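You operate a simulated robot arm through the tools that you are given. There is no shell and no other tool.

You are at the controls of a simulated robot arm. One attempt, no reset.

JOB
The magenta and yellow cartridges sit in each other's pockets: swap them.
Fine: open the hatch, rest the magenta one on the mint mat meanwhile, click both home, shut the hatch. Set down upright: dark cartridge marked magenta.

It is judged by the outcome, as a careful person would: the job done as asked, and still so three seconds after it is handed in. It fails if anything else is knocked over, pushed out of place, dropped, spilled or broken.

ROBOT AND FRAMES
A 7-joint arm with a three-finger gripper, fixed in place. Base frame: the origin is at the foot of the arm, x ahead of it, y to its left, z up. Lengths are in m, angles in degrees, forces in N, time in s.
With the tool pointing down near the work surface it reaches from about 0.48 to 0.92 m from the base axis. Its first joint turns from -166.0 to 166.0 degrees. Payload 2.69 kg.
The TCP is the grasp point between the finger pads, 0.029 m short of the fingertips. In the tool frame z runs along the fingers and y along their closing line. Largest opening 0.12 m; the body of the gripper starts 0.078 m behind the TCP.
Orientation is that of the tool frame in the base frame, as a unit quaternion [w, x, y, z]. With the fingers straight down and closing along the base's y, the tool's x points along the base's -x, its y along +y and its z along -z.

CONTROLS
- The arm moves only by the tool send_rows. Its argument "series" is a list of rows, each a list of 7 numbers: the shift along the base's x, y, z in units of 40 mm (1.0 is 40 mm), then the turn, a rotation vector about the base's x, y, z in units of 4 degrees (1.0 is 4 degrees), then the opening in per cent of the stroke, from 0 (shut) to 100 (fully open). In form: [[dx, dy, dz, wx, wy, wz, claw], ...]. A call has 1 to 20 rows; each row shifts and turns the commanded pose from where the row before left it. A call with a number of a shift or a turn outside -1 to 1 is refused whole. A row lasts 0.2 s, in which the tool goes at most 0.05 m and 8.6 degrees; a call with a longer step from one row to the next is refused whole, and so is a gripper value outside its range. Where a pose cannot be reached the arm comes as near as it can. A force on the tool above 40 N (or 10 N above the force at the start of the call, whichever is more), or a blocked arm, ends the call early, and 0.2 s more pass. The fingers move at their own pace and stop on an object; they squeeze with about 37 N. The grip force told is the motor's: it shows also when the fingers shut on nothing. Time passes only in rows, and 0.2 s behind the last, so rows that do not move let the fingers close. The reply holds the time, the measured pose of the TCP, the force on the tool along the base axes, the opening and the grip force, in the units named above and with some noise, with the torque about the TCP (base axes, N m) and any sound that the robot's microphone picked up.
- Cameras (640 x 400 px; columns grow to the right, rows downward): "scene" is fixed at [0.05, 0.6496, 1.5936]; the picture's right is [-0.56, -0.83, 0.00], its down [-0.69, 0.47, -0.55] and it looks along [0.46, -0.31, -0.83] (base axes); focal length 311 px, centre (320, 200). "wrist" rides on the gripper at [0.063, 0, -0.104] in the tool frame; the picture's right is [0.00, 1.00, 0.00], its down [-0.83, 0.00, -0.56] and it looks along [-0.56, 0.00, 0.83] (tool axes); focal length 275 px, centre (320, 200). There is no depth. A picture from a camera that has moved, and an enlarged one, comes with that camera's place and axes in the base frame and with its lens.
- grab_frame(camera): a new picture of that camera. No time passes.
- raise_lower(by): slides the trunk up (or, below 0, down) by that many m; the arm rides with it, the base frame stays. It gives what a move gives, with no picture.
- close_up(camera, box): a new picture of the part [left, top, right, bottom] of that camera's present view, enlarged. No time passes.
- job_done(): hands the job in; it is judged then, once.

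Places have to be worked out from the pictures, the camera data and where the tool is seen. Open the gripper and draw the arm clear of the work before you hand the job in, unless the task says otherwise.

The tools are called after "Request:" as name(argument=value, ...) on one line, values as JSON. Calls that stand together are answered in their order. send_rows: Moves the arm, as the interface text tells. Its arguments: {"type":"object","properties":{"series":{"type":"array"}},"required":["series"]} The other tools are called the same way: raise_lower (by) slides the trunk up or down; grab_frame (camera) takes a picture; close_up (camera, box) takes an enlarged picture of a part of a camera's view; job_done () hands the job in.

At the start:

```text
time_s: 0.0
position: [0.3572, 0.2837, 1.0945]
tool_rot: [-0.001, 0.0, 1.0, 0.001]
contact_force: [-0.4, 0.3, 0.0]
moment: [0.03, -0.01, -0.02]
finger_gap: 0.1199
grip_force: 0.0
trunk travel left (down, up): [-0.575, 0.038]
```

scene: 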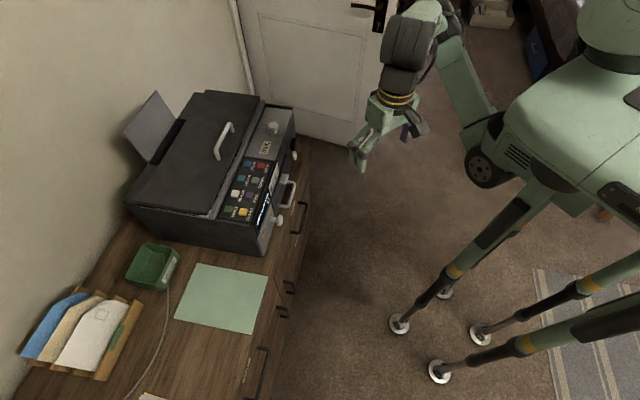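
wrist: 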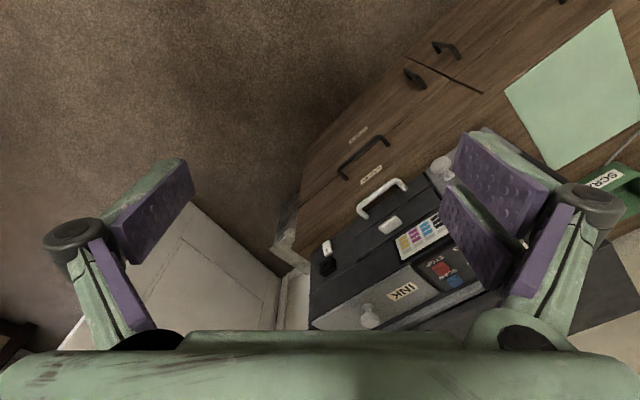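

I start by looking closer at the printer and the surroundings before moving anything.

Request:
close_up(camera="scene", box=[110, 80, 320, 260])

Request:
close_up(camera="scene", box=[210, 110, 310, 250])

Request:
close_up(camera="wrist", box=[280, 150, 540, 330])

```text
2.22 times, centred on (215, 170) of scene
camera zoom: at [0.05, 0.6496, 1.5936], right [-0.56, -0.83, 0.0], down [-0.69, 0.47, -0.55], along [0.46, -0.31, -0.83], focal length 691 px, centre (553, 267)
```

zoom: 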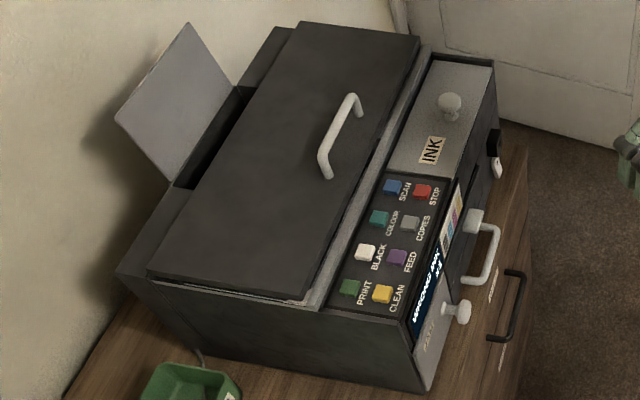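

```text
2.86 times, centred on (260, 180) of scene
camera zoom: at [0.05, 0.6496, 1.5936], right [-0.56, -0.83, 0.0], down [-0.69, 0.47, -0.55], along [0.46, -0.31, -0.83], focal length 888 px, centre (491, 257)
```

zoom: 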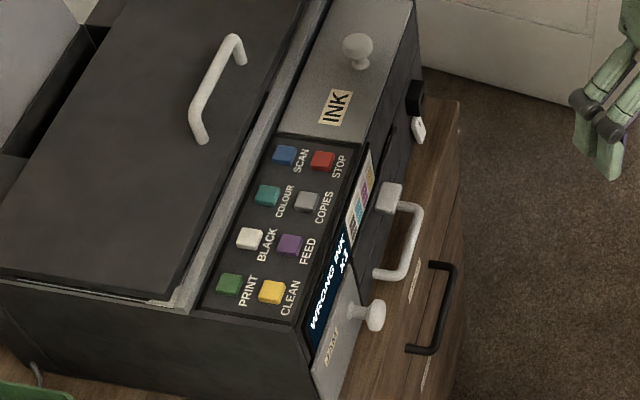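

```text
2.22 times, centred on (410, 240) of wrist
camera zoom: at [0.2951, 0.2821, 1.1988], right [-0.01, 1.0, 0.0], down [0.83, 0.0, 0.56], along [0.56, 0.0, -0.83], focal length 612 px, centre (120, 111)
```

zoom: 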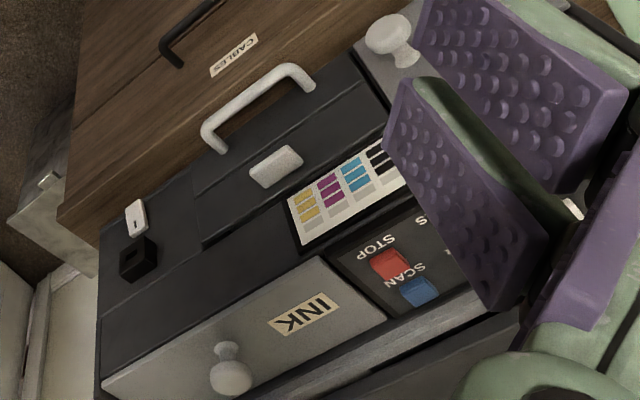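

The printer sits at about 45° to the base axes. I put the INK hatch near (0.73, 0.38, 0.90), its knob near (0.72, 0.37, 0.93), and the mat near (0.42, 0.73, 0.71). I'll move high above the front of the printer and turn the tool 45° to line up with it, for a better look.

Request:
send_rows(series=[[0.58, 0, 0, 0, 0, 0.9375, 100], [0.58, 0, 0, 0, 0, 0.9375, 100], [0.58, 0, 0, 0, 0, 0.9375, 100], [0.58, 0, 0, 0, 0, 0.9375, 100], [0.58, 0, 0, 0, 0, 0.9375, 100], [0.58, 0, 0, 0, 0, 0.9375, 100], [0.58, 0, 0, 0, 0, 0.9375, 100], [0.58, 0, 0, 0, 0, 0.9375, 100], [0.58, 0, 0, 0, 0, 0.9375, 100], [0.58, 0, 0, 0, 0, 0.9375, 100], [0.58, 0, 0, 0, 0, 0.9375, 100], [0.58, 0, 0, 0, 0, 0.9375, 100]])

```text
time_s: 2.6
position: [0.6367, 0.2831, 1.094]
tool_rot: [0.0, -0.384, 0.923, 0.001]
contact_force: [0.0, 0.1, -0.7]
moment: [-0.01, 0.0, -0.03]
finger_gap: 0.1201
grip_force: 0.0
trunk travel left (down, up): [-0.575, 0.038]
```

The arm arrived as commanded. Next I'll look at the hatch from here with both cameras.

Request:
grab_frame(camera="wrist")

Request:
grab_frame(camera="scene")

```text
taken
camera wrist: at [0.5921, 0.2382, 1.1995], right [-0.71, 0.7, 0.0], down [0.58, 0.59, 0.56], along [0.39, 0.4, -0.83], focal length 275 px, centre (320, 200)
```

wrist: 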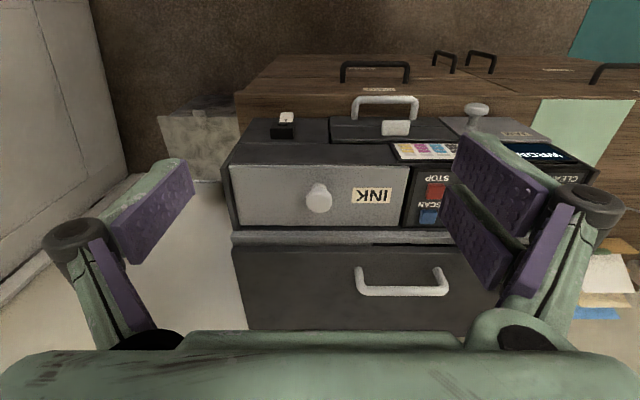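

```text
taken
```

scene: 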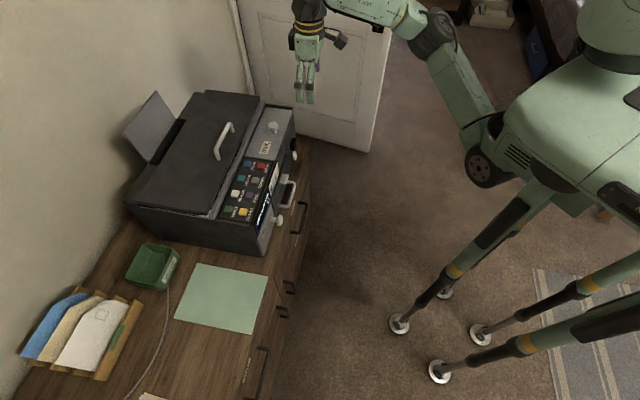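

The wrist view looks at the printer front upside-down, since image-down points to the back. I'll enlarge the hatch to find its hinge side and read the labels.

Request:
close_up(camera="wrist", box=[210, 130, 450, 280])

Request:
close_up(camera="wrist", box=[370, 100, 610, 250])

Request:
close_up(camera="wrist", box=[380, 135, 470, 195])

Request:
close_up(camera="scene", box=[230, 90, 310, 170])

```text
2.67 times, centred on (330, 205) of wrist
camera zoom: at [0.5921, 0.2382, 1.1995], right [-0.71, 0.7, 0.0], down [0.58, 0.59, 0.56], along [0.39, 0.4, -0.83], focal length 734 px, centre (293, 187)
```

zoom: 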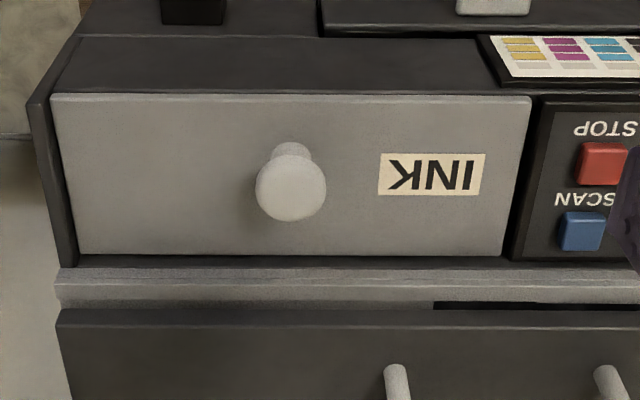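

```text
2.67 times, centred on (490, 175) of wrist
camera zoom: at [0.5921, 0.2382, 1.1995], right [-0.71, 0.7, 0.0], down [0.58, 0.59, 0.56], along [0.39, 0.4, -0.83], focal length 734 px, centre (-133, 267)
```

zoom: 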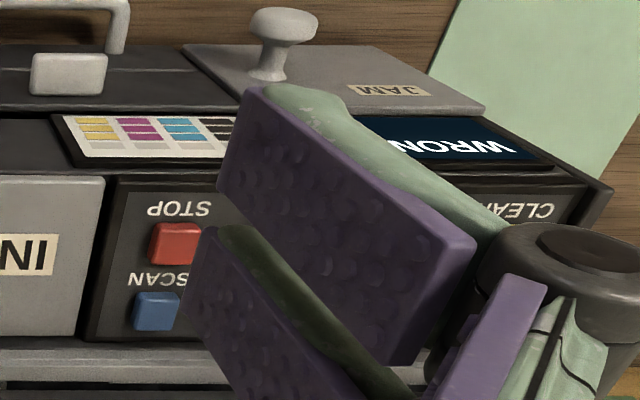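

```text
6.67 times, centred on (425, 165) of wrist
camera zoom: at [0.5921, 0.2382, 1.1995], right [-0.71, 0.7, 0.0], down [0.58, 0.59, 0.56], along [0.39, 0.4, -0.83], focal length 1835 px, centre (-380, 433)
```

zoom: 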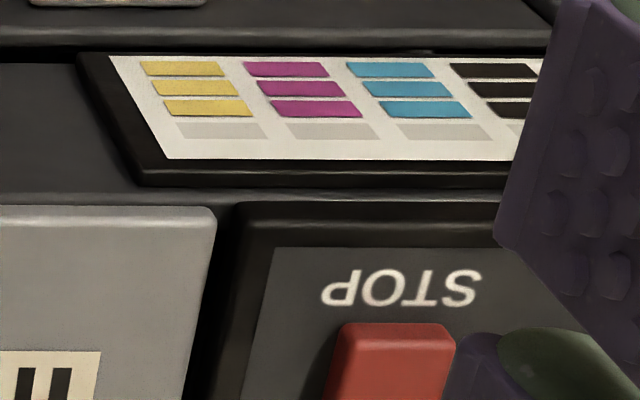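

```text
5.00 times, centred on (270, 130) of scene
camera zoom: at [0.05, 0.6496, 1.5936], right [-0.56, -0.83, 0.0], down [-0.69, 0.47, -0.55], along [0.46, -0.31, -0.83], focal length 1554 px, centre (570, 550)
```

zoom: 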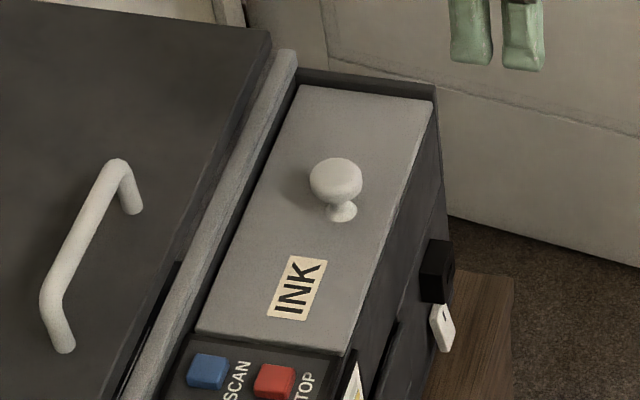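

The knob head triangulates to about (0.7205, 0.368, 0.931) and the hatch surface to about 0.905. The knob sits nearer the front edge, so the hinge should be at the back. I'll move above the knob with the fingers partly closed and check the alignment.

Request:
send_rows(series=[[0.419, 0.4245, -0.47, 0, 0, 0, 60], [0.419, 0.4245, -0.47, 0, 0, 0, 60], [0.419, 0.4245, -0.47, 0, 0, 0, 60], [0.419, 0.4245, -0.47, 0, 0, 0, 60], [0.419, 0.4245, -0.47, 0, 0, 0, 60], [0, 0, 0, 0, 0, 0, 60]])

Request:
grab_frame(camera="wrist")

Request:
close_up(camera="scene", box=[200, 60, 340, 180])

```text
time_s: 4.0
position: [0.7204, 0.3671, 1.001]
tool_rot: [0.001, -0.383, 0.924, 0.001]
contact_force: [-0.3, 0.0, 0.5]
moment: [0.03, -0.01, 0.0]
finger_gap: 0.0719
grip_force: 0.1
trunk travel left (down, up): [-0.575, 0.038]
```

```text
taken
camera wrist: at [0.6763, 0.3225, 1.1048], right [-0.71, 0.7, 0.0], down [0.58, 0.59, 0.56], along [0.39, 0.4, -0.83], focal length 275 px, centre (320, 200)
```

wrist: 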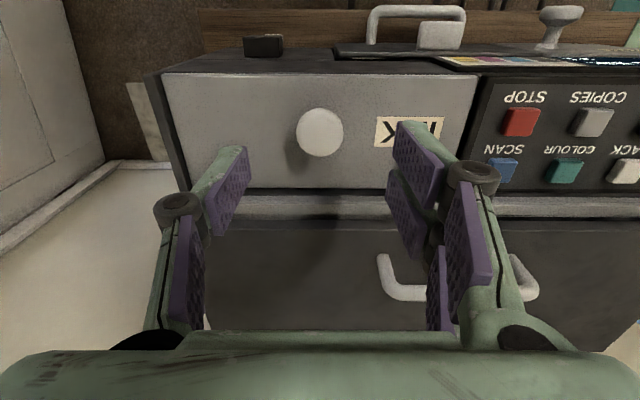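

```text
3.33 times, centred on (270, 120) of scene
camera zoom: at [0.05, 0.6496, 1.5936], right [-0.56, -0.83, 0.0], down [-0.69, 0.47, -0.55], along [0.46, -0.31, -0.83], focal length 1036 px, centre (487, 467)
```

zoom: 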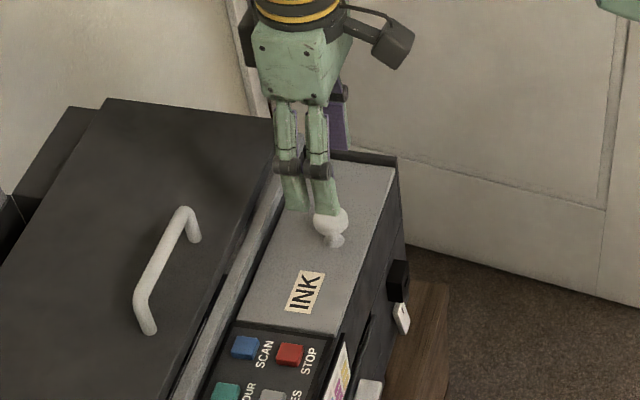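

The knob lies directly under the TCP, and the hatch's back edge is about 0.059 m behind it. I'll descend so the tips stop just above the panel, then close on the knob.

Request:
send_rows(series=[[0, 0.02, -0.525, 0, 0, 0, 60], [0, 0, -0.525, 0, 0, 0, 60], [0, 0, -0.525, 0, 0, 0, 60], [0, 0, 0, 0, 0, 0, 40], [0, 0, 0, 0, 0, 0, 10], [0, 0, 0, 0, 0, 0, 10], [0, 0, 0, 0, 0, 0, 10], [0, 0, 0, 0, 0, 0, 10]])

Request:
grab_frame(camera="wrist")

```text
time_s: 5.8
position: [0.7216, 0.369, 0.9361]
tool_rot: [0.0, -0.384, 0.923, 0.0]
contact_force: [1.7, -1.7, -1.0]
moment: [0.01, 0.02, 0.11]
finger_gap: 0.0305
grip_force: 38.8
trunk travel left (down, up): [-0.575, 0.038]
```

```text
taken
camera wrist: at [0.6771, 0.3229, 1.0417], right [-0.71, 0.7, 0.0], down [0.58, 0.59, 0.56], along [0.39, 0.4, -0.83], focal length 275 px, centre (320, 200)
```

wrist: 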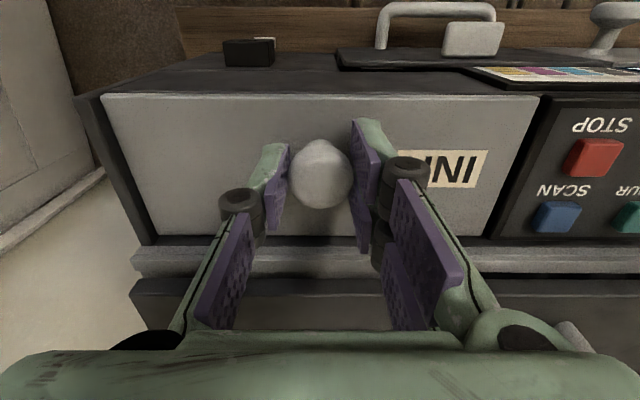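

The knob is held (gap 0.0305). I'll try a small lift of about 10° along an arc around a back hinge and watch the forces.

Request:
send_rows(series=[[0.042, 0.042, 0.13, 0, 0, 0, 10], [0.052, 0.052, 0.118, 0, 0, 0, 10], [0, 0, 0, 0, 0, 0, 10]])

Request:
grab_frame(camera="wrist")

Request:
close_up(camera="scene", box=[200, 60, 340, 180])

```text
time_s: 6.6
position: [0.7247, 0.3716, 0.9459]
tool_rot: [-0.001, -0.383, 0.924, 0.001]
contact_force: [-7.2, -10.5, -14.9]
moment: [-1.01, 0.97, 0.03]
finger_gap: 0.0302
grip_force: 44.5
trunk travel left (down, up): [-0.575, 0.038]
```

```text
taken
camera wrist: at [0.6813, 0.3268, 1.0502], right [-0.71, 0.7, 0.0], down [0.59, 0.59, 0.55], along [0.39, 0.39, -0.83], focal length 275 px, centre (320, 200)
```

wrist: 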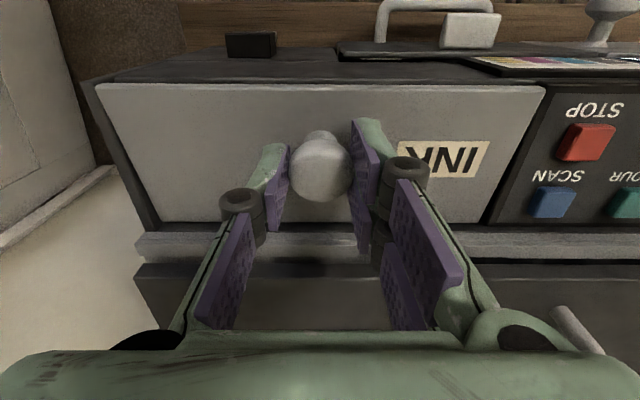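

```text
3.33 times, centred on (270, 120) of scene
camera zoom: at [0.05, 0.6496, 1.5936], right [-0.56, -0.83, 0.0], down [-0.69, 0.47, -0.55], along [0.46, -0.31, -0.83], focal length 1036 px, centre (487, 467)
```

zoom: 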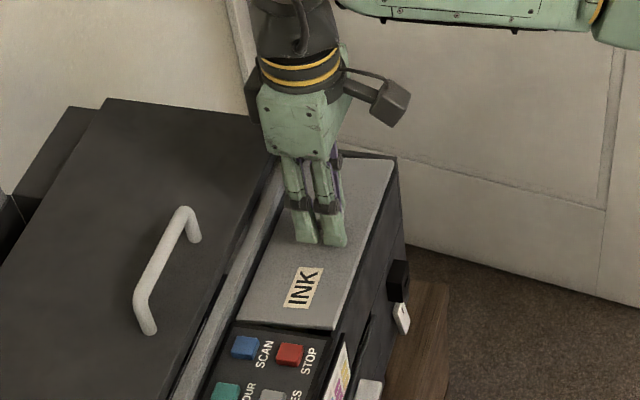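

The front edge rose, so the hinge is at the back and the hatch is opening. The knob drags a 1.4 N·m moment because my grip doesn't rotate with it, so I'll tilt the tool along with the hatch while continuing the arc to about 30°.

Request:
send_rows(series=[[0.009, 0.009, -0.005, -0.884, 0.884, 0, 10], [0.009, 0.009, -0.005, -0.884, 0.884, 0, 10], [0.071, 0.071, 0.108, -0.884, 0.884, 0, 10], [0.076, 0.076, 0.098, -0.884, 0.884, 0, 10], [0.081, 0.081, 0.085, -0.884, 0.884, 0, 10], [0.088, 0.088, 0.078, -0.884, 0.884, 0, 10], [0, 0, 0, 0, 0, 0, 10]])

Request:
grab_frame(camera="wrist")

Request:
close_up(camera="scene", box=[200, 60, 340, 180])

```text
time_s: 8.2
position: [0.6749, 0.3503, 0.9342]
tool_rot: [-0.238, -0.37, 0.893, -0.098]
contact_force: [0.2, 0.7, -0.5]
moment: [0.04, 0.02, 0.01]
finger_gap: 0.0119
grip_force: 0.1
out of reach, approached as far as the arm can: row 4, 5, 6
trunk travel left (down, up): [-0.575, 0.038]
```

```text
taken
camera wrist: at [0.6726, 0.3478, 1.0561], right [-0.71, 0.7, 0.0], down [0.7, 0.71, 0.07], along [0.04, 0.05, -1.0], focal length 275 px, centre (320, 200)
```

wrist: 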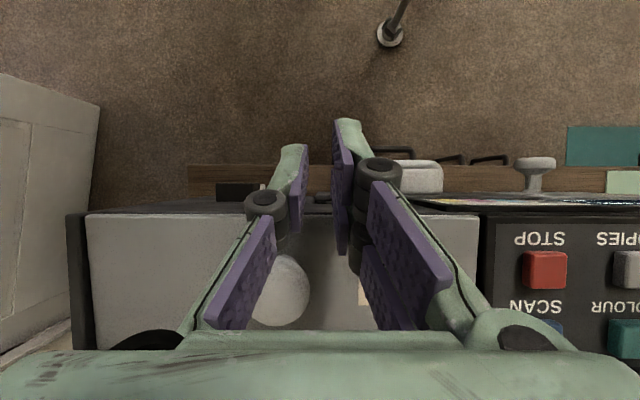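

```text
3.33 times, centred on (270, 120) of scene
camera zoom: at [0.05, 0.6496, 1.5936], right [-0.56, -0.83, 0.0], down [-0.69, 0.47, -0.55], along [0.46, -0.31, -0.83], focal length 1036 px, centre (487, 467)
```

zoom: 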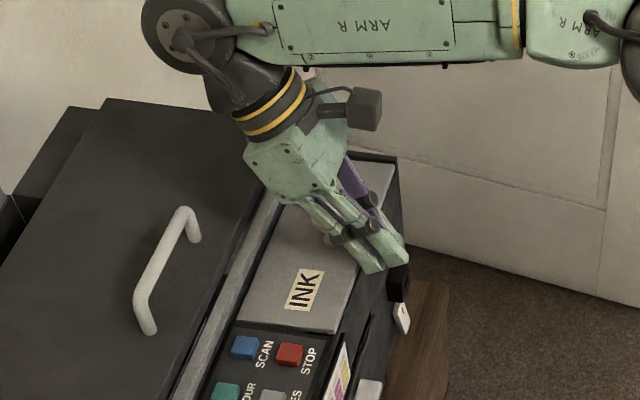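

The 30° tilt went past the arm's reach, so the fingers slipped off and the hatch dropped shut again with nothing disturbed. The earlier vertical grip did let the knob turn at about 20 N, so I'll use that instead. First I'll back off up and to the front, return to vertical and open.

Request:
send_rows(series=[[-0.6, -0.6, 0.6, 0.884, -0.884, 0, 10], [-0.6, -0.6, 0.6, 0.884, -0.884, 0, 10], [-0.6, -0.6, 0.6, 0.884, -0.884, 0, 10], [0, 0, 0, 0.884, -0.884, 0, 60], [0, 0, 0, 0.884, -0.884, 0, 60], [0, 0, 0, 0.884, -0.884, 0, 60], [0, 0, 0, 0, 0, 0, 60]])

Request:
grab_frame(camera="wrist")

Request:
grab_frame(camera="scene")

```text
time_s: 9.8
position: [0.6015, 0.2786, 1.0064]
tool_rot: [0.001, -0.384, 0.923, 0.001]
contact_force: [0.0, 0.0, -0.4]
moment: [0.01, 0.04, 0.02]
finger_gap: 0.0717
grip_force: 0.2
trunk travel left (down, up): [-0.575, 0.038]
```

```text
taken
camera wrist: at [0.558, 0.2331, 1.111], right [-0.71, 0.7, 0.0], down [0.58, 0.59, 0.56], along [0.39, 0.4, -0.83], focal length 275 px, centre (320, 200)
```

wrist: 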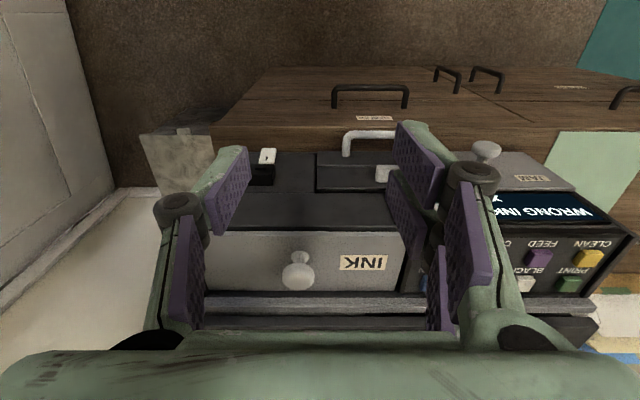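

```text
taken
```

scene: 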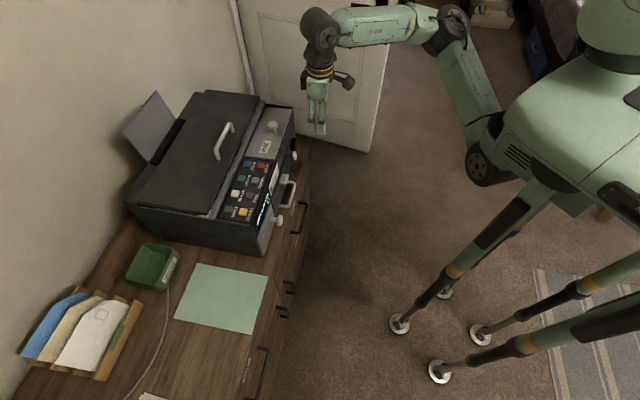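

Moves are relative to the pose actually reached, and the hatch is shut again. Before re-gripping, I'll test in free air at z≈1.03 whether the vertical tool reaches where the knob ends up when open, about (0.79, 0.44).

Request:
send_rows(series=[[0, 0, 0.6, 0, 0, 0, 60], [0.785, 0.6725, 0, 0, 0, 0, 60], [0.785, 0.6725, 0, 0, 0, 0, 60], [0.785, 0.6725, 0, 0, 0, 0, 60], [0.785, 0.6725, 0, 0, 0, 0, 60], [0.785, 0.6725, 0, 0, 0, 0, 60], [0.785, 0.6725, 0, 0, 0, 0, 60]])

Request:
grab_frame(camera="wrist")

Request:
grab_frame(camera="scene")

```text
time_s: 11.4
position: [0.753, 0.4083, 1.0236]
tool_rot: [0.001, -0.384, 0.924, 0.0]
contact_force: [-0.1, 0.5, 0.7]
moment: [-0.02, -0.06, 0.01]
finger_gap: 0.0718
grip_force: 0.1
out of reach, approached as far as the arm can: row 6, 7
trunk travel left (down, up): [-0.575, 0.038]
```

```text
taken
camera wrist: at [0.7093, 0.3634, 1.1276], right [-0.71, 0.7, 0.0], down [0.58, 0.59, 0.56], along [0.39, 0.4, -0.83], focal length 275 px, centre (320, 200)
```

wrist: 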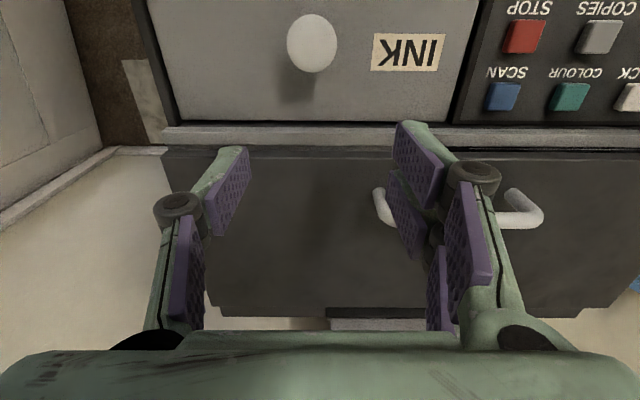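

```text
taken
```

scene: 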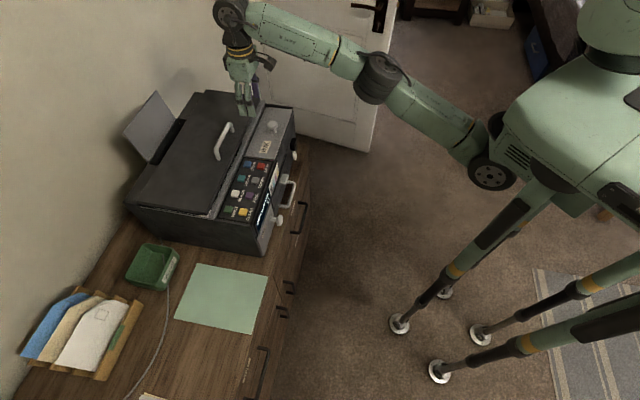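

The vertical-tool reach limit is about r≈0.857 at z=1.02, with the arm stretched upward, so raising the trunk should add reach. I'll raise it, then test the reach again a little lower.

Request:
raise_lower(by=0.036)

```text
time_s: 12.2
position: [0.7543, 0.4073, 1.059]
tool_rot: [0.0, -0.383, 0.924, 0.002]
contact_force: [-0.1, 0.4, 0.2]
moment: [0.0, 0.05, 0.0]
finger_gap: 0.072
grip_force: 0.0
trunk travel left (down, up): [-0.611, 0.002]
```

The trunk is now at its top. Next I'll test the reach with the tool leaning 20° back toward the robot (tips outward), staying above the scanner lid handle.

Request:
send_rows(series=[[0, 0, -0.25, 0.884, -0.884, 0, 60], [0, 0, -0.25, 0.884, -0.884, 0, 60], [0, 0, -0.25, 0.884, -0.884, 0, 60], [0, 0, -0.15, 0.884, -0.884, 0, 60], [0.3, 0.3, 0, 0, 0, 0, 60], [0.3, 0.3, 0, 0, 0, 0, 60], [0.3, 0.3, 0, 0, 0, 0, 60], [0.3, 0.3, 0, 0, 0, 0, 60]])

Request:
grab_frame(camera="wrist")

```text
time_s: 14.0
position: [0.802, 0.4565, 1.0233]
tool_rot: [0.161, -0.376, 0.91, 0.067]
contact_force: [0.1, -0.2, -0.2]
moment: [0.01, 0.0, 0.0]
finger_gap: 0.0723
grip_force: 0.1
trunk travel left (down, up): [-0.611, 0.002]
```

```text
taken
camera wrist: at [0.7352, 0.3885, 1.0994], right [-0.71, 0.7, 0.0], down [0.41, 0.42, 0.81], along [0.57, 0.57, -0.59], focal length 275 px, centre (320, 200)
```

wrist: 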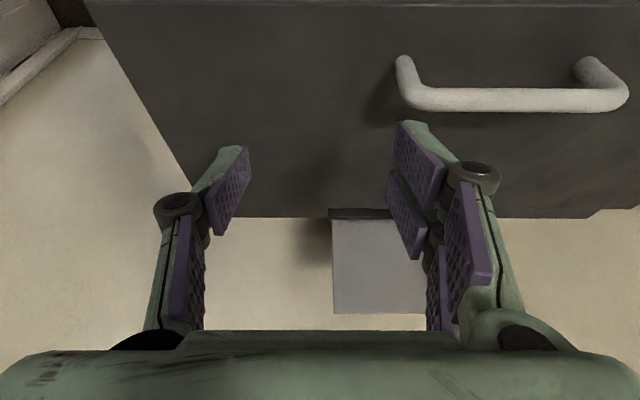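

With that tilt it reaches r=0.92, which is enough. I'll go back to a pre-grasp along the tilted tool axis above the knob and check alignment.

Request:
send_rows(series=[[-0.6125, -0.653, 0, 0, 0, 0, 60], [-0.6125, -0.653, 0, 0, 0, 0, 60], [-0.6125, -0.653, -0.35, 0, 0, 0, 60], [-0.6125, -0.653, -0.35, 0, 0, 0, 50], [0, 0, 0, 0, 0, 0, 50]])

Request:
grab_frame(camera="wrist")

```text
time_s: 15.2
position: [0.7042, 0.3511, 0.9949]
tool_rot: [0.161, -0.376, 0.91, 0.068]
contact_force: [0.7, -0.1, -0.4]
moment: [0.01, -0.03, -0.03]
finger_gap: 0.06
grip_force: 0.1
trunk travel left (down, up): [-0.611, 0.002]
```

```text
taken
camera wrist: at [0.6368, 0.283, 1.0719], right [-0.71, 0.7, 0.0], down [0.41, 0.42, 0.81], along [0.57, 0.57, -0.59], focal length 275 px, centre (320, 200)
```

wrist: 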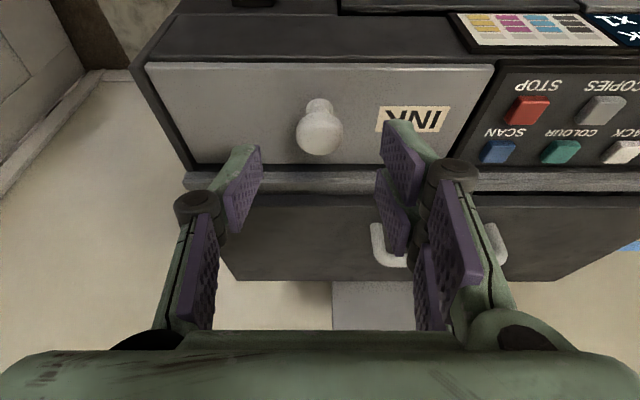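

The knob is centred between the fingers. I'll descend along the tool axis and close on it.

Request:
send_rows(series=[[0.121, 0.125, -0.465, 0, 0, 0, 50], [0.121, 0.125, -0.465, 0, 0, 0, 50], [0.121, 0.125, -0.465, 0, 0, 0, 50], [0, 0, 0, 0, 0, 0, 30], [0, 0, 0, 0, 0, 0, 10], [0, 0, 0, 0, 0, 0, 10], [0, 0, 0, 0, 0, 0, 10]])

Request:
grab_frame(camera="wrist")

```text
time_s: 16.8
position: [0.7185, 0.3664, 0.9395]
tool_rot: [0.161, -0.378, 0.909, 0.067]
contact_force: [3.1, -0.7, -1.2]
moment: [-0.14, -0.27, 0.09]
finger_gap: 0.0312
grip_force: 35.1
trunk travel left (down, up): [-0.611, 0.002]
```

```text
taken
camera wrist: at [0.6521, 0.2983, 1.0158], right [-0.71, 0.7, 0.0], down [0.41, 0.42, 0.81], along [0.57, 0.57, -0.59], focal length 275 px, centre (320, 200)
```

wrist: 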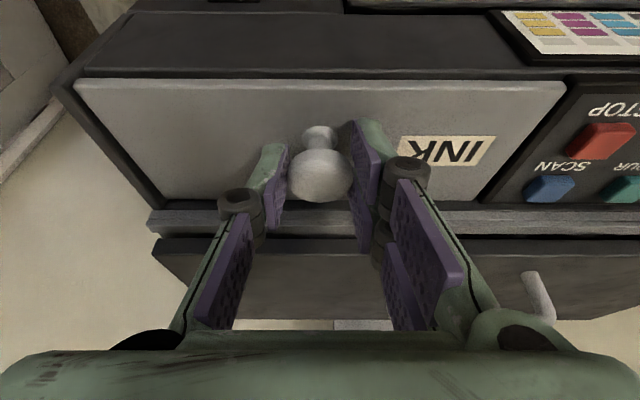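

The knob is gripped. I'll run the first 20° of the arc with fixed tool orientation, letting the knob turn between the pads, and check the loads.

Request:
send_rows(series=[[0.05, 0.05, 0.1225, 0, 0, 0, 10], [0.058, 0.058, 0.1175, 0, 0, 0, 10], [0.065, 0.065, 0.11, 0, 0, 0, 10], [0.071, 0.071, 0.1, 0, 0, 0, 10]])

Request:
grab_frame(camera="wrist")

```text
time_s: 17.8
position: [0.7286, 0.3757, 0.9581]
tool_rot: [0.16, -0.376, 0.91, 0.066]
contact_force: [-6.9, -12.8, -10.5]
moment: [-1.01, 0.98, -0.12]
finger_gap: 0.0313
grip_force: 45.3
trunk travel left (down, up): [-0.611, 0.002]
```

```text
taken
camera wrist: at [0.6618, 0.3081, 1.034], right [-0.71, 0.7, 0.0], down [0.42, 0.42, 0.81], along [0.57, 0.57, -0.59], focal length 275 px, centre (320, 200)
```

wrist: 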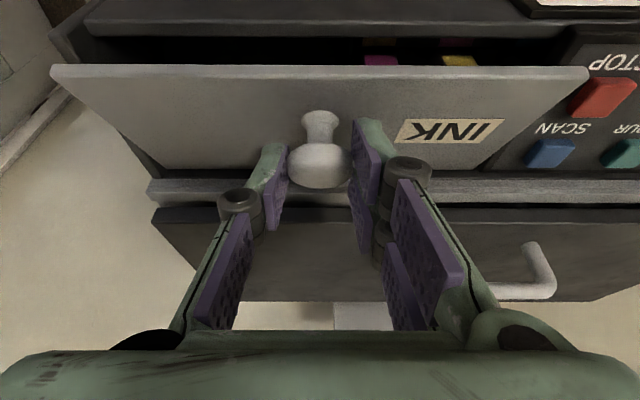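

The moment stays at 1.4 N·m and the force at about 18 N, so the knob is turning smoothly in the pads. A magenta and a yellow mark already show inside. I'll continue the arc to about 60°.

Request:
send_rows(series=[[0.076, 0.076, 0.0925, 0, 0, 0, 10], [0.083, 0.083, 0.0825, 0, 0, 0, 10], [0.087, 0.087, 0.07, 0, 0, 0, 10], [0.092, 0.092, 0.0625, 0, 0, 0, 10], [0.094, 0.094, 0.0475, 0, 0, 0, 10], [0.097, 0.097, 0.0375, 0, 0, 0, 10]])

Request:
grab_frame(camera="wrist")

Request:
close_up(camera="scene", box=[200, 60, 340, 180])

```text
time_s: 19.2
position: [0.7487, 0.3955, 0.9754]
tool_rot: [0.162, -0.376, 0.91, 0.066]
contact_force: [-9.5, -15.8, 2.1]
moment: [-0.79, 1.06, -0.18]
finger_gap: 0.0307
grip_force: 45.5
trunk travel left (down, up): [-0.611, 0.002]
```

```text
taken
camera wrist: at [0.682, 0.3286, 1.0508], right [-0.71, 0.7, 0.0], down [0.41, 0.42, 0.81], along [0.57, 0.57, -0.59], focal length 275 px, centre (320, 200)
```

wrist: 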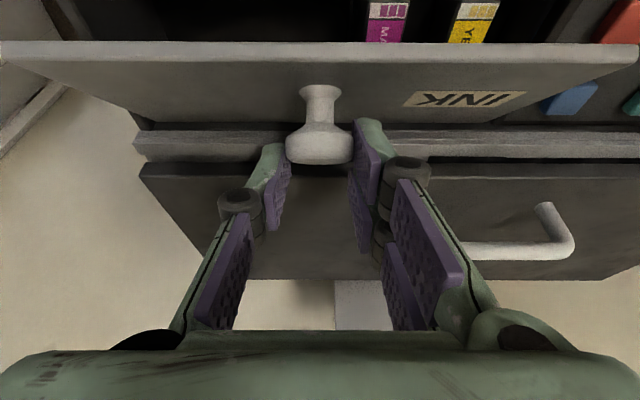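

```text
3.33 times, centred on (270, 120) of scene
camera zoom: at [0.05, 0.6496, 1.5936], right [-0.56, -0.83, 0.0], down [-0.69, 0.47, -0.55], along [0.46, -0.31, -0.83], focal length 1036 px, centre (487, 467)
```

zoom: 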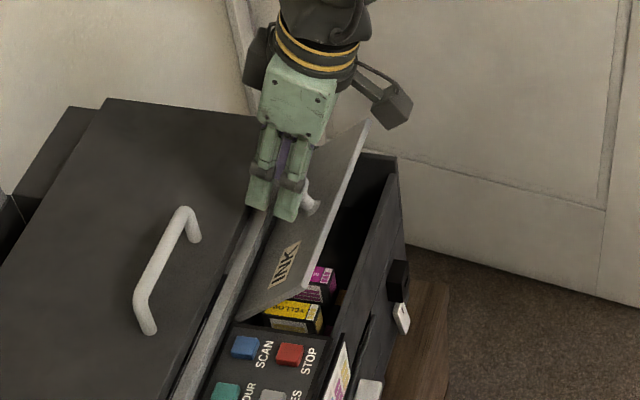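

The hatch is at about 40°, but the knob is creeping toward the edge of the pads, because slipping in twist also lets it slide. I'll lower the hatch gently, then re-grip with the tool leaning far toward the robot so it can turn rigidly with the hatch for most of the swing.

Request:
send_rows(series=[[-0.085, -0.085, -0.0675, 0, 0, 0, 10], [-0.08, -0.08, -0.0875, 0, 0, 0, 10], [-0.08, -0.08, -0.0875, 0, 0, 0, 10], [-0.068, -0.068, -0.105, 0, 0, 0, 10], [-0.068, -0.068, -0.105, 0, 0, 0, 10], [-0.054, -0.054, -0.12, 0, 0, 0, 10], [-0.054, -0.054, -0.12, 0, 0, 0, 10]])

Request:
grab_frame(camera="wrist")

```text
time_s: 20.8
position: [0.731, 0.3778, 0.9458]
tool_rot: [0.164, -0.377, 0.909, 0.069]
contact_force: [16.4, 1.9, 17.9]
moment: [1.27, -0.84, -0.18]
finger_gap: 0.0307
grip_force: 44.9
trunk travel left (down, up): [-0.611, 0.002]
```

```text
taken
camera wrist: at [0.6634, 0.3097, 1.0231], right [-0.71, 0.7, 0.0], down [0.41, 0.42, 0.81], along [0.57, 0.58, -0.59], focal length 275 px, centre (320, 200)
```

wrist: 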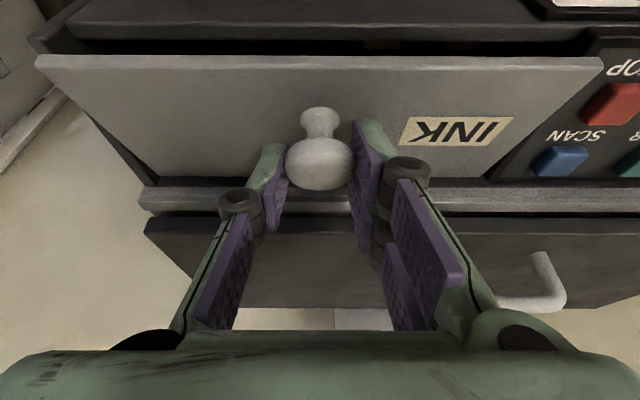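

The hatch is about 12° open and the knob crept back toward the pad centre. I'll lower the rest of the way.

Request:
send_rows(series=[[-0.054, -0.054, -0.12, 0, 0, 0, 10], [-0.05, -0.05, -0.1, 0, 0, 0, 10], [-0.03, -0.03, -0.06, 0, 0, 0, 10]])

Request:
grab_frame(camera="wrist")

```text
time_s: 21.6
position: [0.7267, 0.3719, 0.9332]
tool_rot: [0.163, -0.378, 0.909, 0.067]
contact_force: [21.5, 11.7, 11.9]
moment: [1.17, -1.0, 0.13]
finger_gap: 0.0306
grip_force: 44.5
trunk travel left (down, up): [-0.611, 0.002]
```

```text
taken
camera wrist: at [0.6587, 0.3049, 1.0099], right [-0.71, 0.7, 0.0], down [0.41, 0.42, 0.81], along [0.57, 0.57, -0.59], focal length 275 px, centre (320, 200)
```

wrist: 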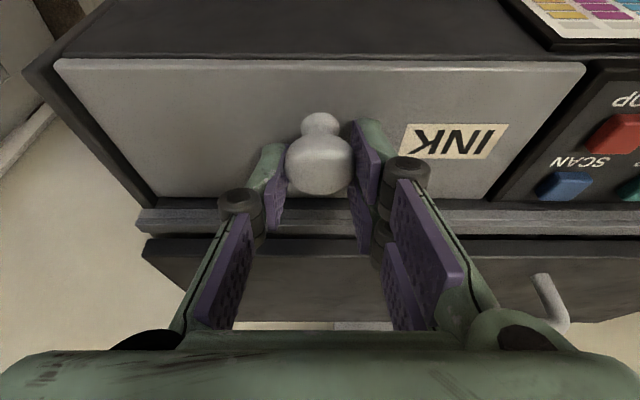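

The hatch is shut again. I'll open, back out along the tool axis, and re-orient to lean about 65° toward the robot in front of the knob.

Request:
send_rows(series=[[0, 0, 0, 0, 0, 0, 50], [0, 0, 0, 0, 0, 0, 50], [-0.241, -0.241, 0.94, 0, 0, 0, 50], [-0.241, -0.241, 0.94, 0, 0, 0, 50], [-0.0944, -0.089, -0.128, 0.884, -0.884, 0, 50], [-0.0944, -0.089, -0.128, 0.884, -0.884, 0, 50], [-0.0944, -0.089, -0.128, 0.884, -0.884, 0, 50], [-0.0944, -0.089, -0.128, 0.884, -0.884, 0, 50], [-0.0944, -0.089, -0.128, 0.884, -0.884, 0, 50], [-0.0944, -0.089, -0.128, 0.884, -0.884, 0, 50], [-0.0944, -0.089, -0.128, 0.884, -0.884, 0, 50], [-0.0944, -0.089, -0.128, 0.884, -0.884, 0, 50], [-0.0944, -0.089, -0.128, 0.884, -0.884, 0, 50], [0, 0, 0, 0, 0, 0, 50]])

Request:
grab_frame(camera="wrist")

Request:
close_up(camera="scene", box=[200, 60, 380, 200])

```text
time_s: 24.6
position: [0.6702, 0.3197, 0.964]
tool_rot: [0.498, -0.323, 0.778, 0.206]
contact_force: [0.0, 0.0, -0.4]
moment: [-0.01, 0.0, -0.03]
finger_gap: 0.0602
grip_force: 0.0
trunk travel left (down, up): [-0.611, 0.002]
```

```text
taken
camera wrist: at [0.5856, 0.2342, 0.9501], right [-0.71, 0.7, 0.0], down [-0.11, -0.11, 0.99], along [0.7, 0.7, 0.16], focal length 275 px, centre (320, 200)
```

wrist: 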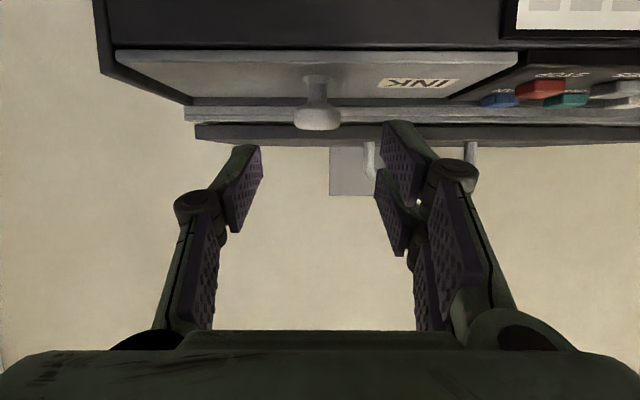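

```text
2.86 times, centred on (290, 130) of scene
camera zoom: at [0.05, 0.6496, 1.5936], right [-0.56, -0.83, 0.0], down [-0.69, 0.47, -0.55], along [0.46, -0.31, -0.83], focal length 888 px, centre (406, 400)
```

zoom: 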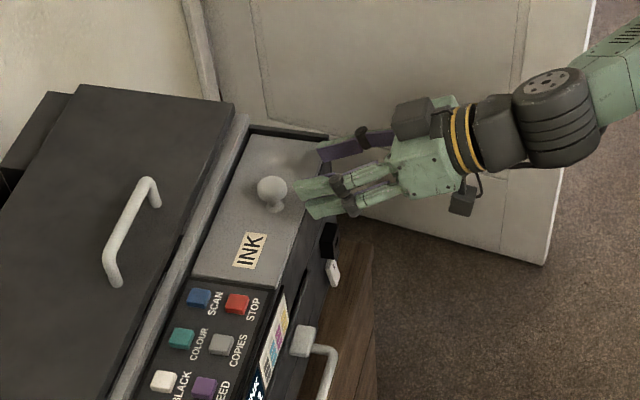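

The tool is in front of the knob and lined up. I'll slide in along the tool axis and close.

Request:
send_rows(series=[[0.398, 0.382, -0.246, 0, 0, 0, 50], [0.398, 0.382, -0.246, 0, 0, 0, 50], [0.398, 0.382, -0.246, 0, 0, 0, 50], [0, 0, 0, 0, 0, 0, 30], [0, 0, 0, 0, 0, 0, 10], [0, 0, 0, 0, 0, 0, 10], [0, 0, 0, 0, 0, 0, 10]])

Request:
grab_frame(camera="wrist")

Request:
close_up(camera="scene", box=[200, 60, 380, 200])

```text
time_s: 26.2
position: [0.7191, 0.3667, 0.9344]
tool_rot: [0.497, -0.323, 0.778, 0.207]
contact_force: [3.6, 2.3, -0.8]
moment: [0.03, -0.12, -0.06]
finger_gap: 0.0305
grip_force: 35.2
trunk travel left (down, up): [-0.611, 0.002]
```

```text
taken
camera wrist: at [0.6342, 0.2805, 0.9205], right [-0.71, 0.71, 0.0], down [-0.11, -0.11, 0.99], along [0.7, 0.7, 0.16], focal length 275 px, centre (320, 200)
```

wrist: 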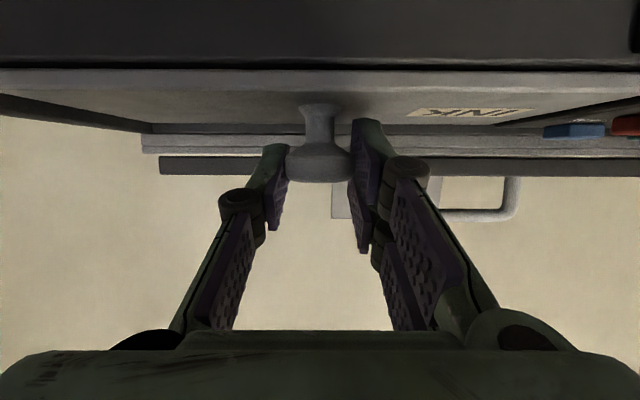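

```text
2.86 times, centred on (290, 130) of scene
camera zoom: at [0.05, 0.6496, 1.5936], right [-0.56, -0.83, 0.0], down [-0.69, 0.47, -0.55], along [0.46, -0.31, -0.83], focal length 888 px, centre (406, 400)
```

zoom: 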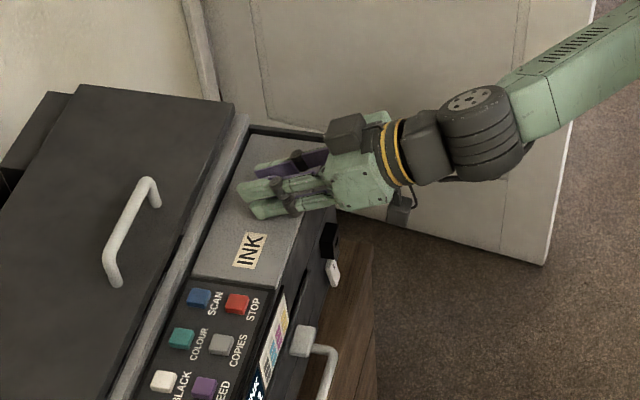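

The grip is firm from the front. I'll swing the first 20° with the tool turning together with the hatch.

Request:
send_rows(series=[[0.0566, 0.0566, 0.1275, -0.884, 0.884, 0, 10], [0.062, 0.062, 0.12, -0.884, 0.884, 0, 10], [0.0707, 0.0707, 0.1125, -0.884, 0.884, 0, 10], [0.076, 0.076, 0.1025, -0.884, 0.884, 0, 10]])

Request:
grab_frame(camera="wrist")

```text
time_s: 27.2
position: [0.7313, 0.3776, 0.9524]
tool_rot: [0.356, -0.355, 0.852, 0.147]
contact_force: [17.5, 12.5, 2.6]
moment: [0.86, -0.98, 0.01]
finger_gap: 0.0305
grip_force: 44.7
trunk travel left (down, up): [-0.611, 0.002]
```

```text
taken
camera wrist: at [0.6475, 0.2938, 0.982], right [-0.71, 0.7, -0.01], down [0.13, 0.14, 0.98], along [0.69, 0.7, -0.19], focal length 275 px, centre (320, 200)
```

wrist: 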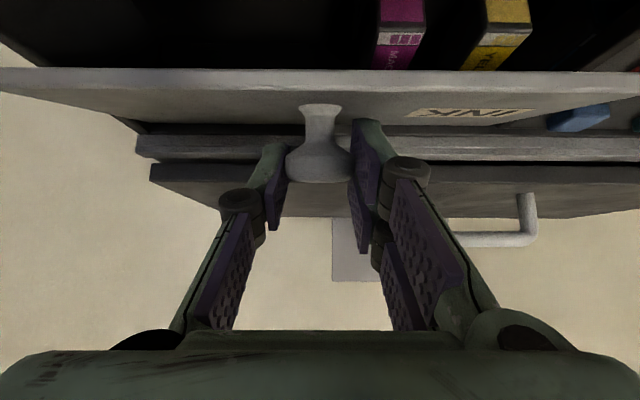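

The hatch is following, but the reading (pull toward +w, reversed moment) says my assumed hinge is a bit too high, so the path must lead more toward the back. I'll correct for a hinge about 8 mm lower and continue to about 40°.

Request:
send_rows(series=[[0.138, 0.138, 0.085, -0.884, 0.884, 0, 10], [0.099, 0.099, 0.075, -0.884, 0.884, 0, 10], [0.104, 0.104, 0.0625, -0.884, 0.884, 0, 10], [0.106, 0.106, 0.0475, -0.884, 0.884, 0, 10]])

Request:
grab_frame(camera="wrist")

```text
time_s: 28.2
position: [0.747, 0.393, 0.9654]
tool_rot: [0.201, -0.374, 0.902, 0.083]
contact_force: [0.7, -9.9, 17.6]
moment: [-0.25, -0.22, -0.04]
finger_gap: 0.0306
grip_force: 44.6
trunk travel left (down, up): [-0.611, 0.002]
```

```text
taken
camera wrist: at [0.6749, 0.3214, 1.0338], right [-0.71, 0.7, 0.0], down [0.36, 0.37, 0.86], along [0.6, 0.61, -0.52], focal length 275 px, centre (320, 200)
```

wrist: 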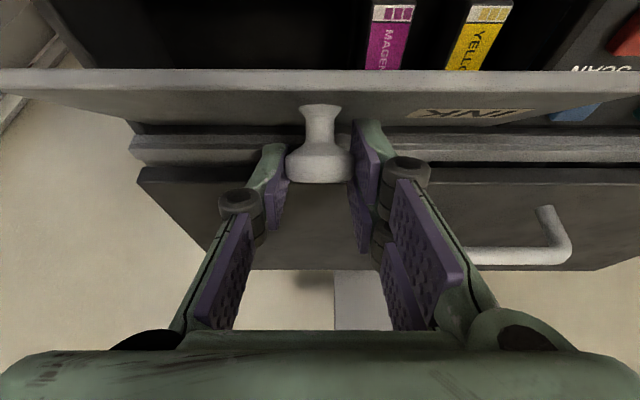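

At 40° the moment is nearly zero and the knob hasn't moved in the pads. A 17 N upward push says the path should run slightly higher, so I'll refit the hinge (a≈0.0625, h≈0.037) and go on to 60°.

Request:
send_rows(series=[[0.099, 0.099, 0.085, -0.884, 0.884, 0, 10], [0.11, 0.11, 0.0325, -0.884, 0.884, 0, 10], [0.111, 0.111, 0.0175, -0.884, 0.884, 0, 10], [0.111, 0.111, 0.005, -0.884, 0.884, 0, 10]])

Request:
grab_frame(camera="wrist")

Request:
close_up(camera="scene", box=[180, 40, 360, 180])

```text
time_s: 29.2
position: [0.7639, 0.4116, 0.9721]
tool_rot: [0.043, -0.383, 0.923, 0.017]
contact_force: [10.4, -2.6, 17.7]
moment: [0.08, -0.53, -0.13]
finger_gap: 0.0303
grip_force: 44.6
trunk travel left (down, up): [-0.611, 0.002]
```

```text
taken
camera wrist: at [0.7134, 0.3598, 1.0691], right [-0.71, 0.7, 0.0], down [0.55, 0.55, 0.63], along [0.44, 0.45, -0.78], focal length 275 px, centre (320, 200)
```

wrist: 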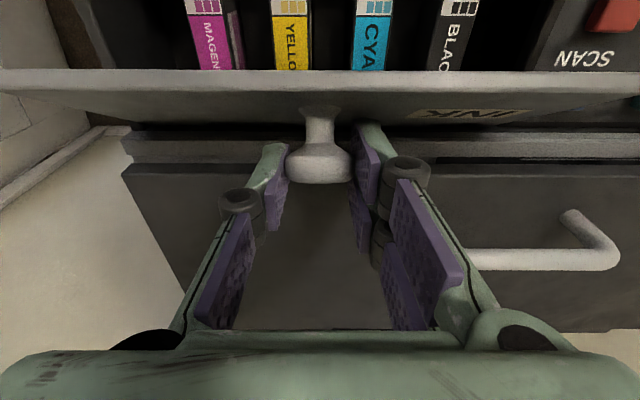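

```text
2.86 times, centred on (270, 110) of scene
camera zoom: at [0.05, 0.6496, 1.5936], right [-0.56, -0.83, 0.0], down [-0.69, 0.47, -0.55], along [0.46, -0.31, -0.83], focal length 888 px, centre (463, 457)
```

zoom: 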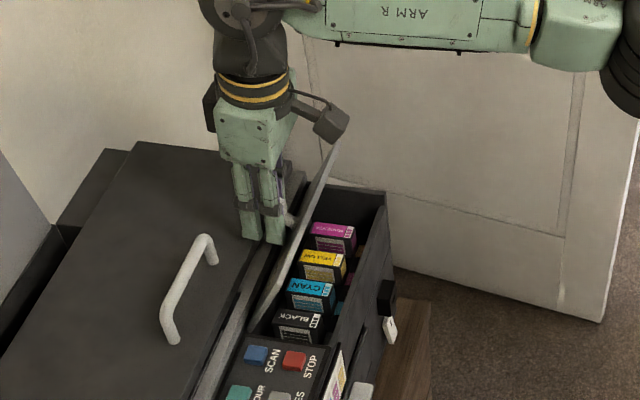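

The hatch is at 60° and all four cartridges are visible: magenta at the far end, then yellow, cyan, black. The chart wants yellow outermost, then magenta. I'll continue to about 80° with the tool orientation roughly held so reach isn't exceeded, leading slightly backward.

Request:
send_rows(series=[[0.115, 0.115, 0.015, 0, 0, 0, 10], [0.118, 0.118, -0.0225, 0.1, -0.1, 0, 10], [0.118, 0.118, -0.035, 0.15, -0.15, 0, 10], [0.113, 0.113, -0.0475, 0.15, -0.15, 0, 10]])

Request:
grab_frame(camera="wrist")

Request:
close_up(camera="scene", box=[180, 40, 360, 180])

```text
time_s: 30.2
position: [0.7828, 0.4306, 0.9649]
tool_rot: [0.061, -0.382, 0.922, 0.025]
contact_force: [4.2, -8.1, 2.0]
moment: [-0.22, 0.16, -0.09]
finger_gap: 0.0304
grip_force: 25.5
trunk travel left (down, up): [-0.611, 0.002]
```

```text
taken
camera wrist: at [0.73, 0.3764, 1.061], right [-0.71, 0.7, 0.0], down [0.53, 0.53, 0.66], along [0.46, 0.47, -0.75], focal length 275 px, centre (320, 200)
```

wrist: 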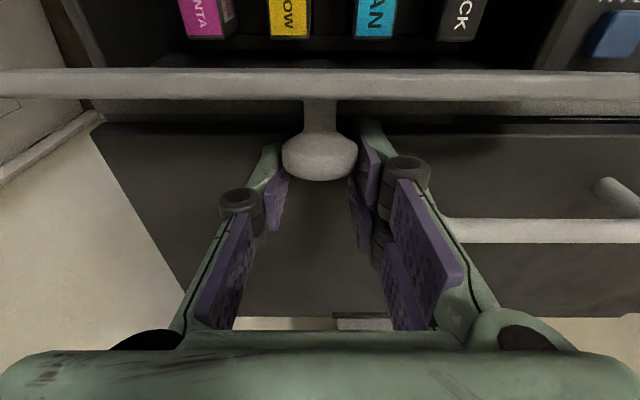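

```text
2.86 times, centred on (270, 110) of scene
camera zoom: at [0.05, 0.6496, 1.5936], right [-0.56, -0.83, 0.0], down [-0.69, 0.47, -0.55], along [0.46, -0.31, -0.83], focal length 888 px, centre (463, 457)
```

zoom: 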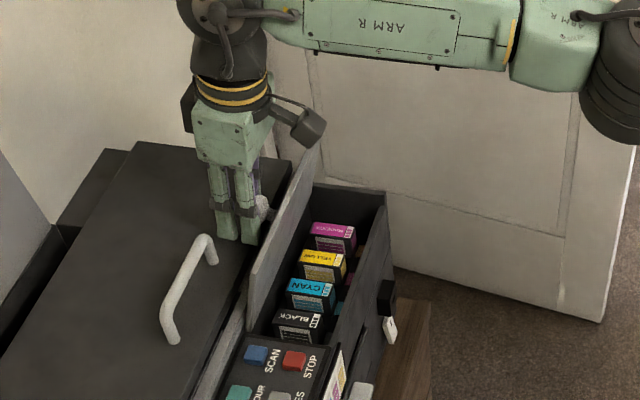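

The forces are low and the hatch is close to upright with the knob still in the pads. I'll carry on past vertical.

Request:
send_rows(series=[[0.11, 0.11, -0.0575, 0.1, -0.1, 0, 10], [0.106, 0.106, -0.0725, 0.1, -0.1, 0, 10], [0.097, 0.097, -0.0825, 0.1, -0.1, 0, 10]])

Request:
grab_frame(camera="wrist")

Request:
close_up(camera="scene", box=[180, 40, 360, 180])

```text
time_s: 31.0
position: [0.7905, 0.4451, 0.9642]
tool_rot: [0.076, -0.385, 0.919, 0.033]
contact_force: [-20.8, -0.5, 34.0]
moment: [-0.31, 1.2, -0.07]
finger_gap: 0.0186
grip_force: 5.2
trunk travel left (down, up): [-0.611, 0.002]
```

```text
taken
camera wrist: at [0.7346, 0.3886, 1.0573], right [-0.72, 0.7, 0.0], down [0.51, 0.52, 0.69], along [0.48, 0.49, -0.73], focal length 275 px, centre (320, 200)
```

wrist: 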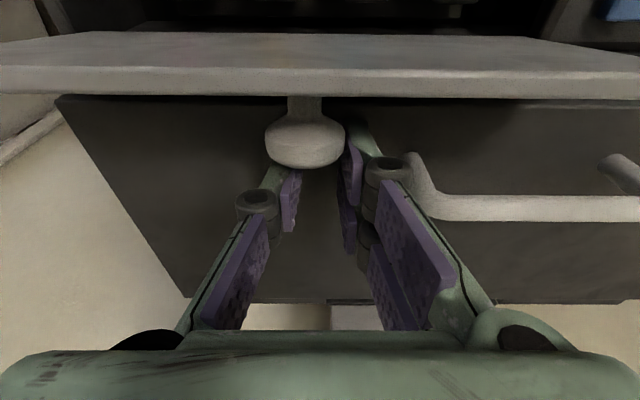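

```text
2.86 times, centred on (270, 110) of scene
camera zoom: at [0.05, 0.6496, 1.5936], right [-0.56, -0.83, 0.0], down [-0.69, 0.47, -0.55], along [0.46, -0.31, -0.83], focal length 888 px, centre (463, 457)
```

zoom: 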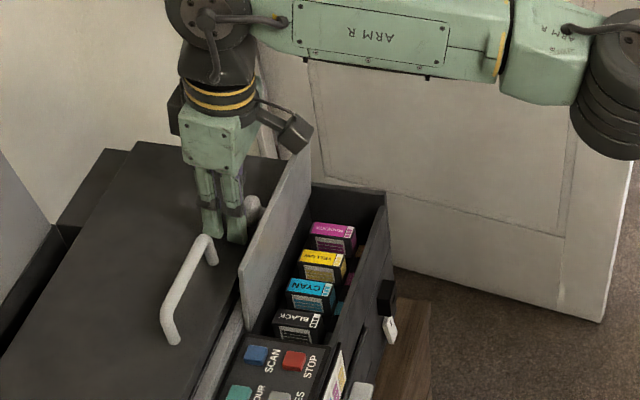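

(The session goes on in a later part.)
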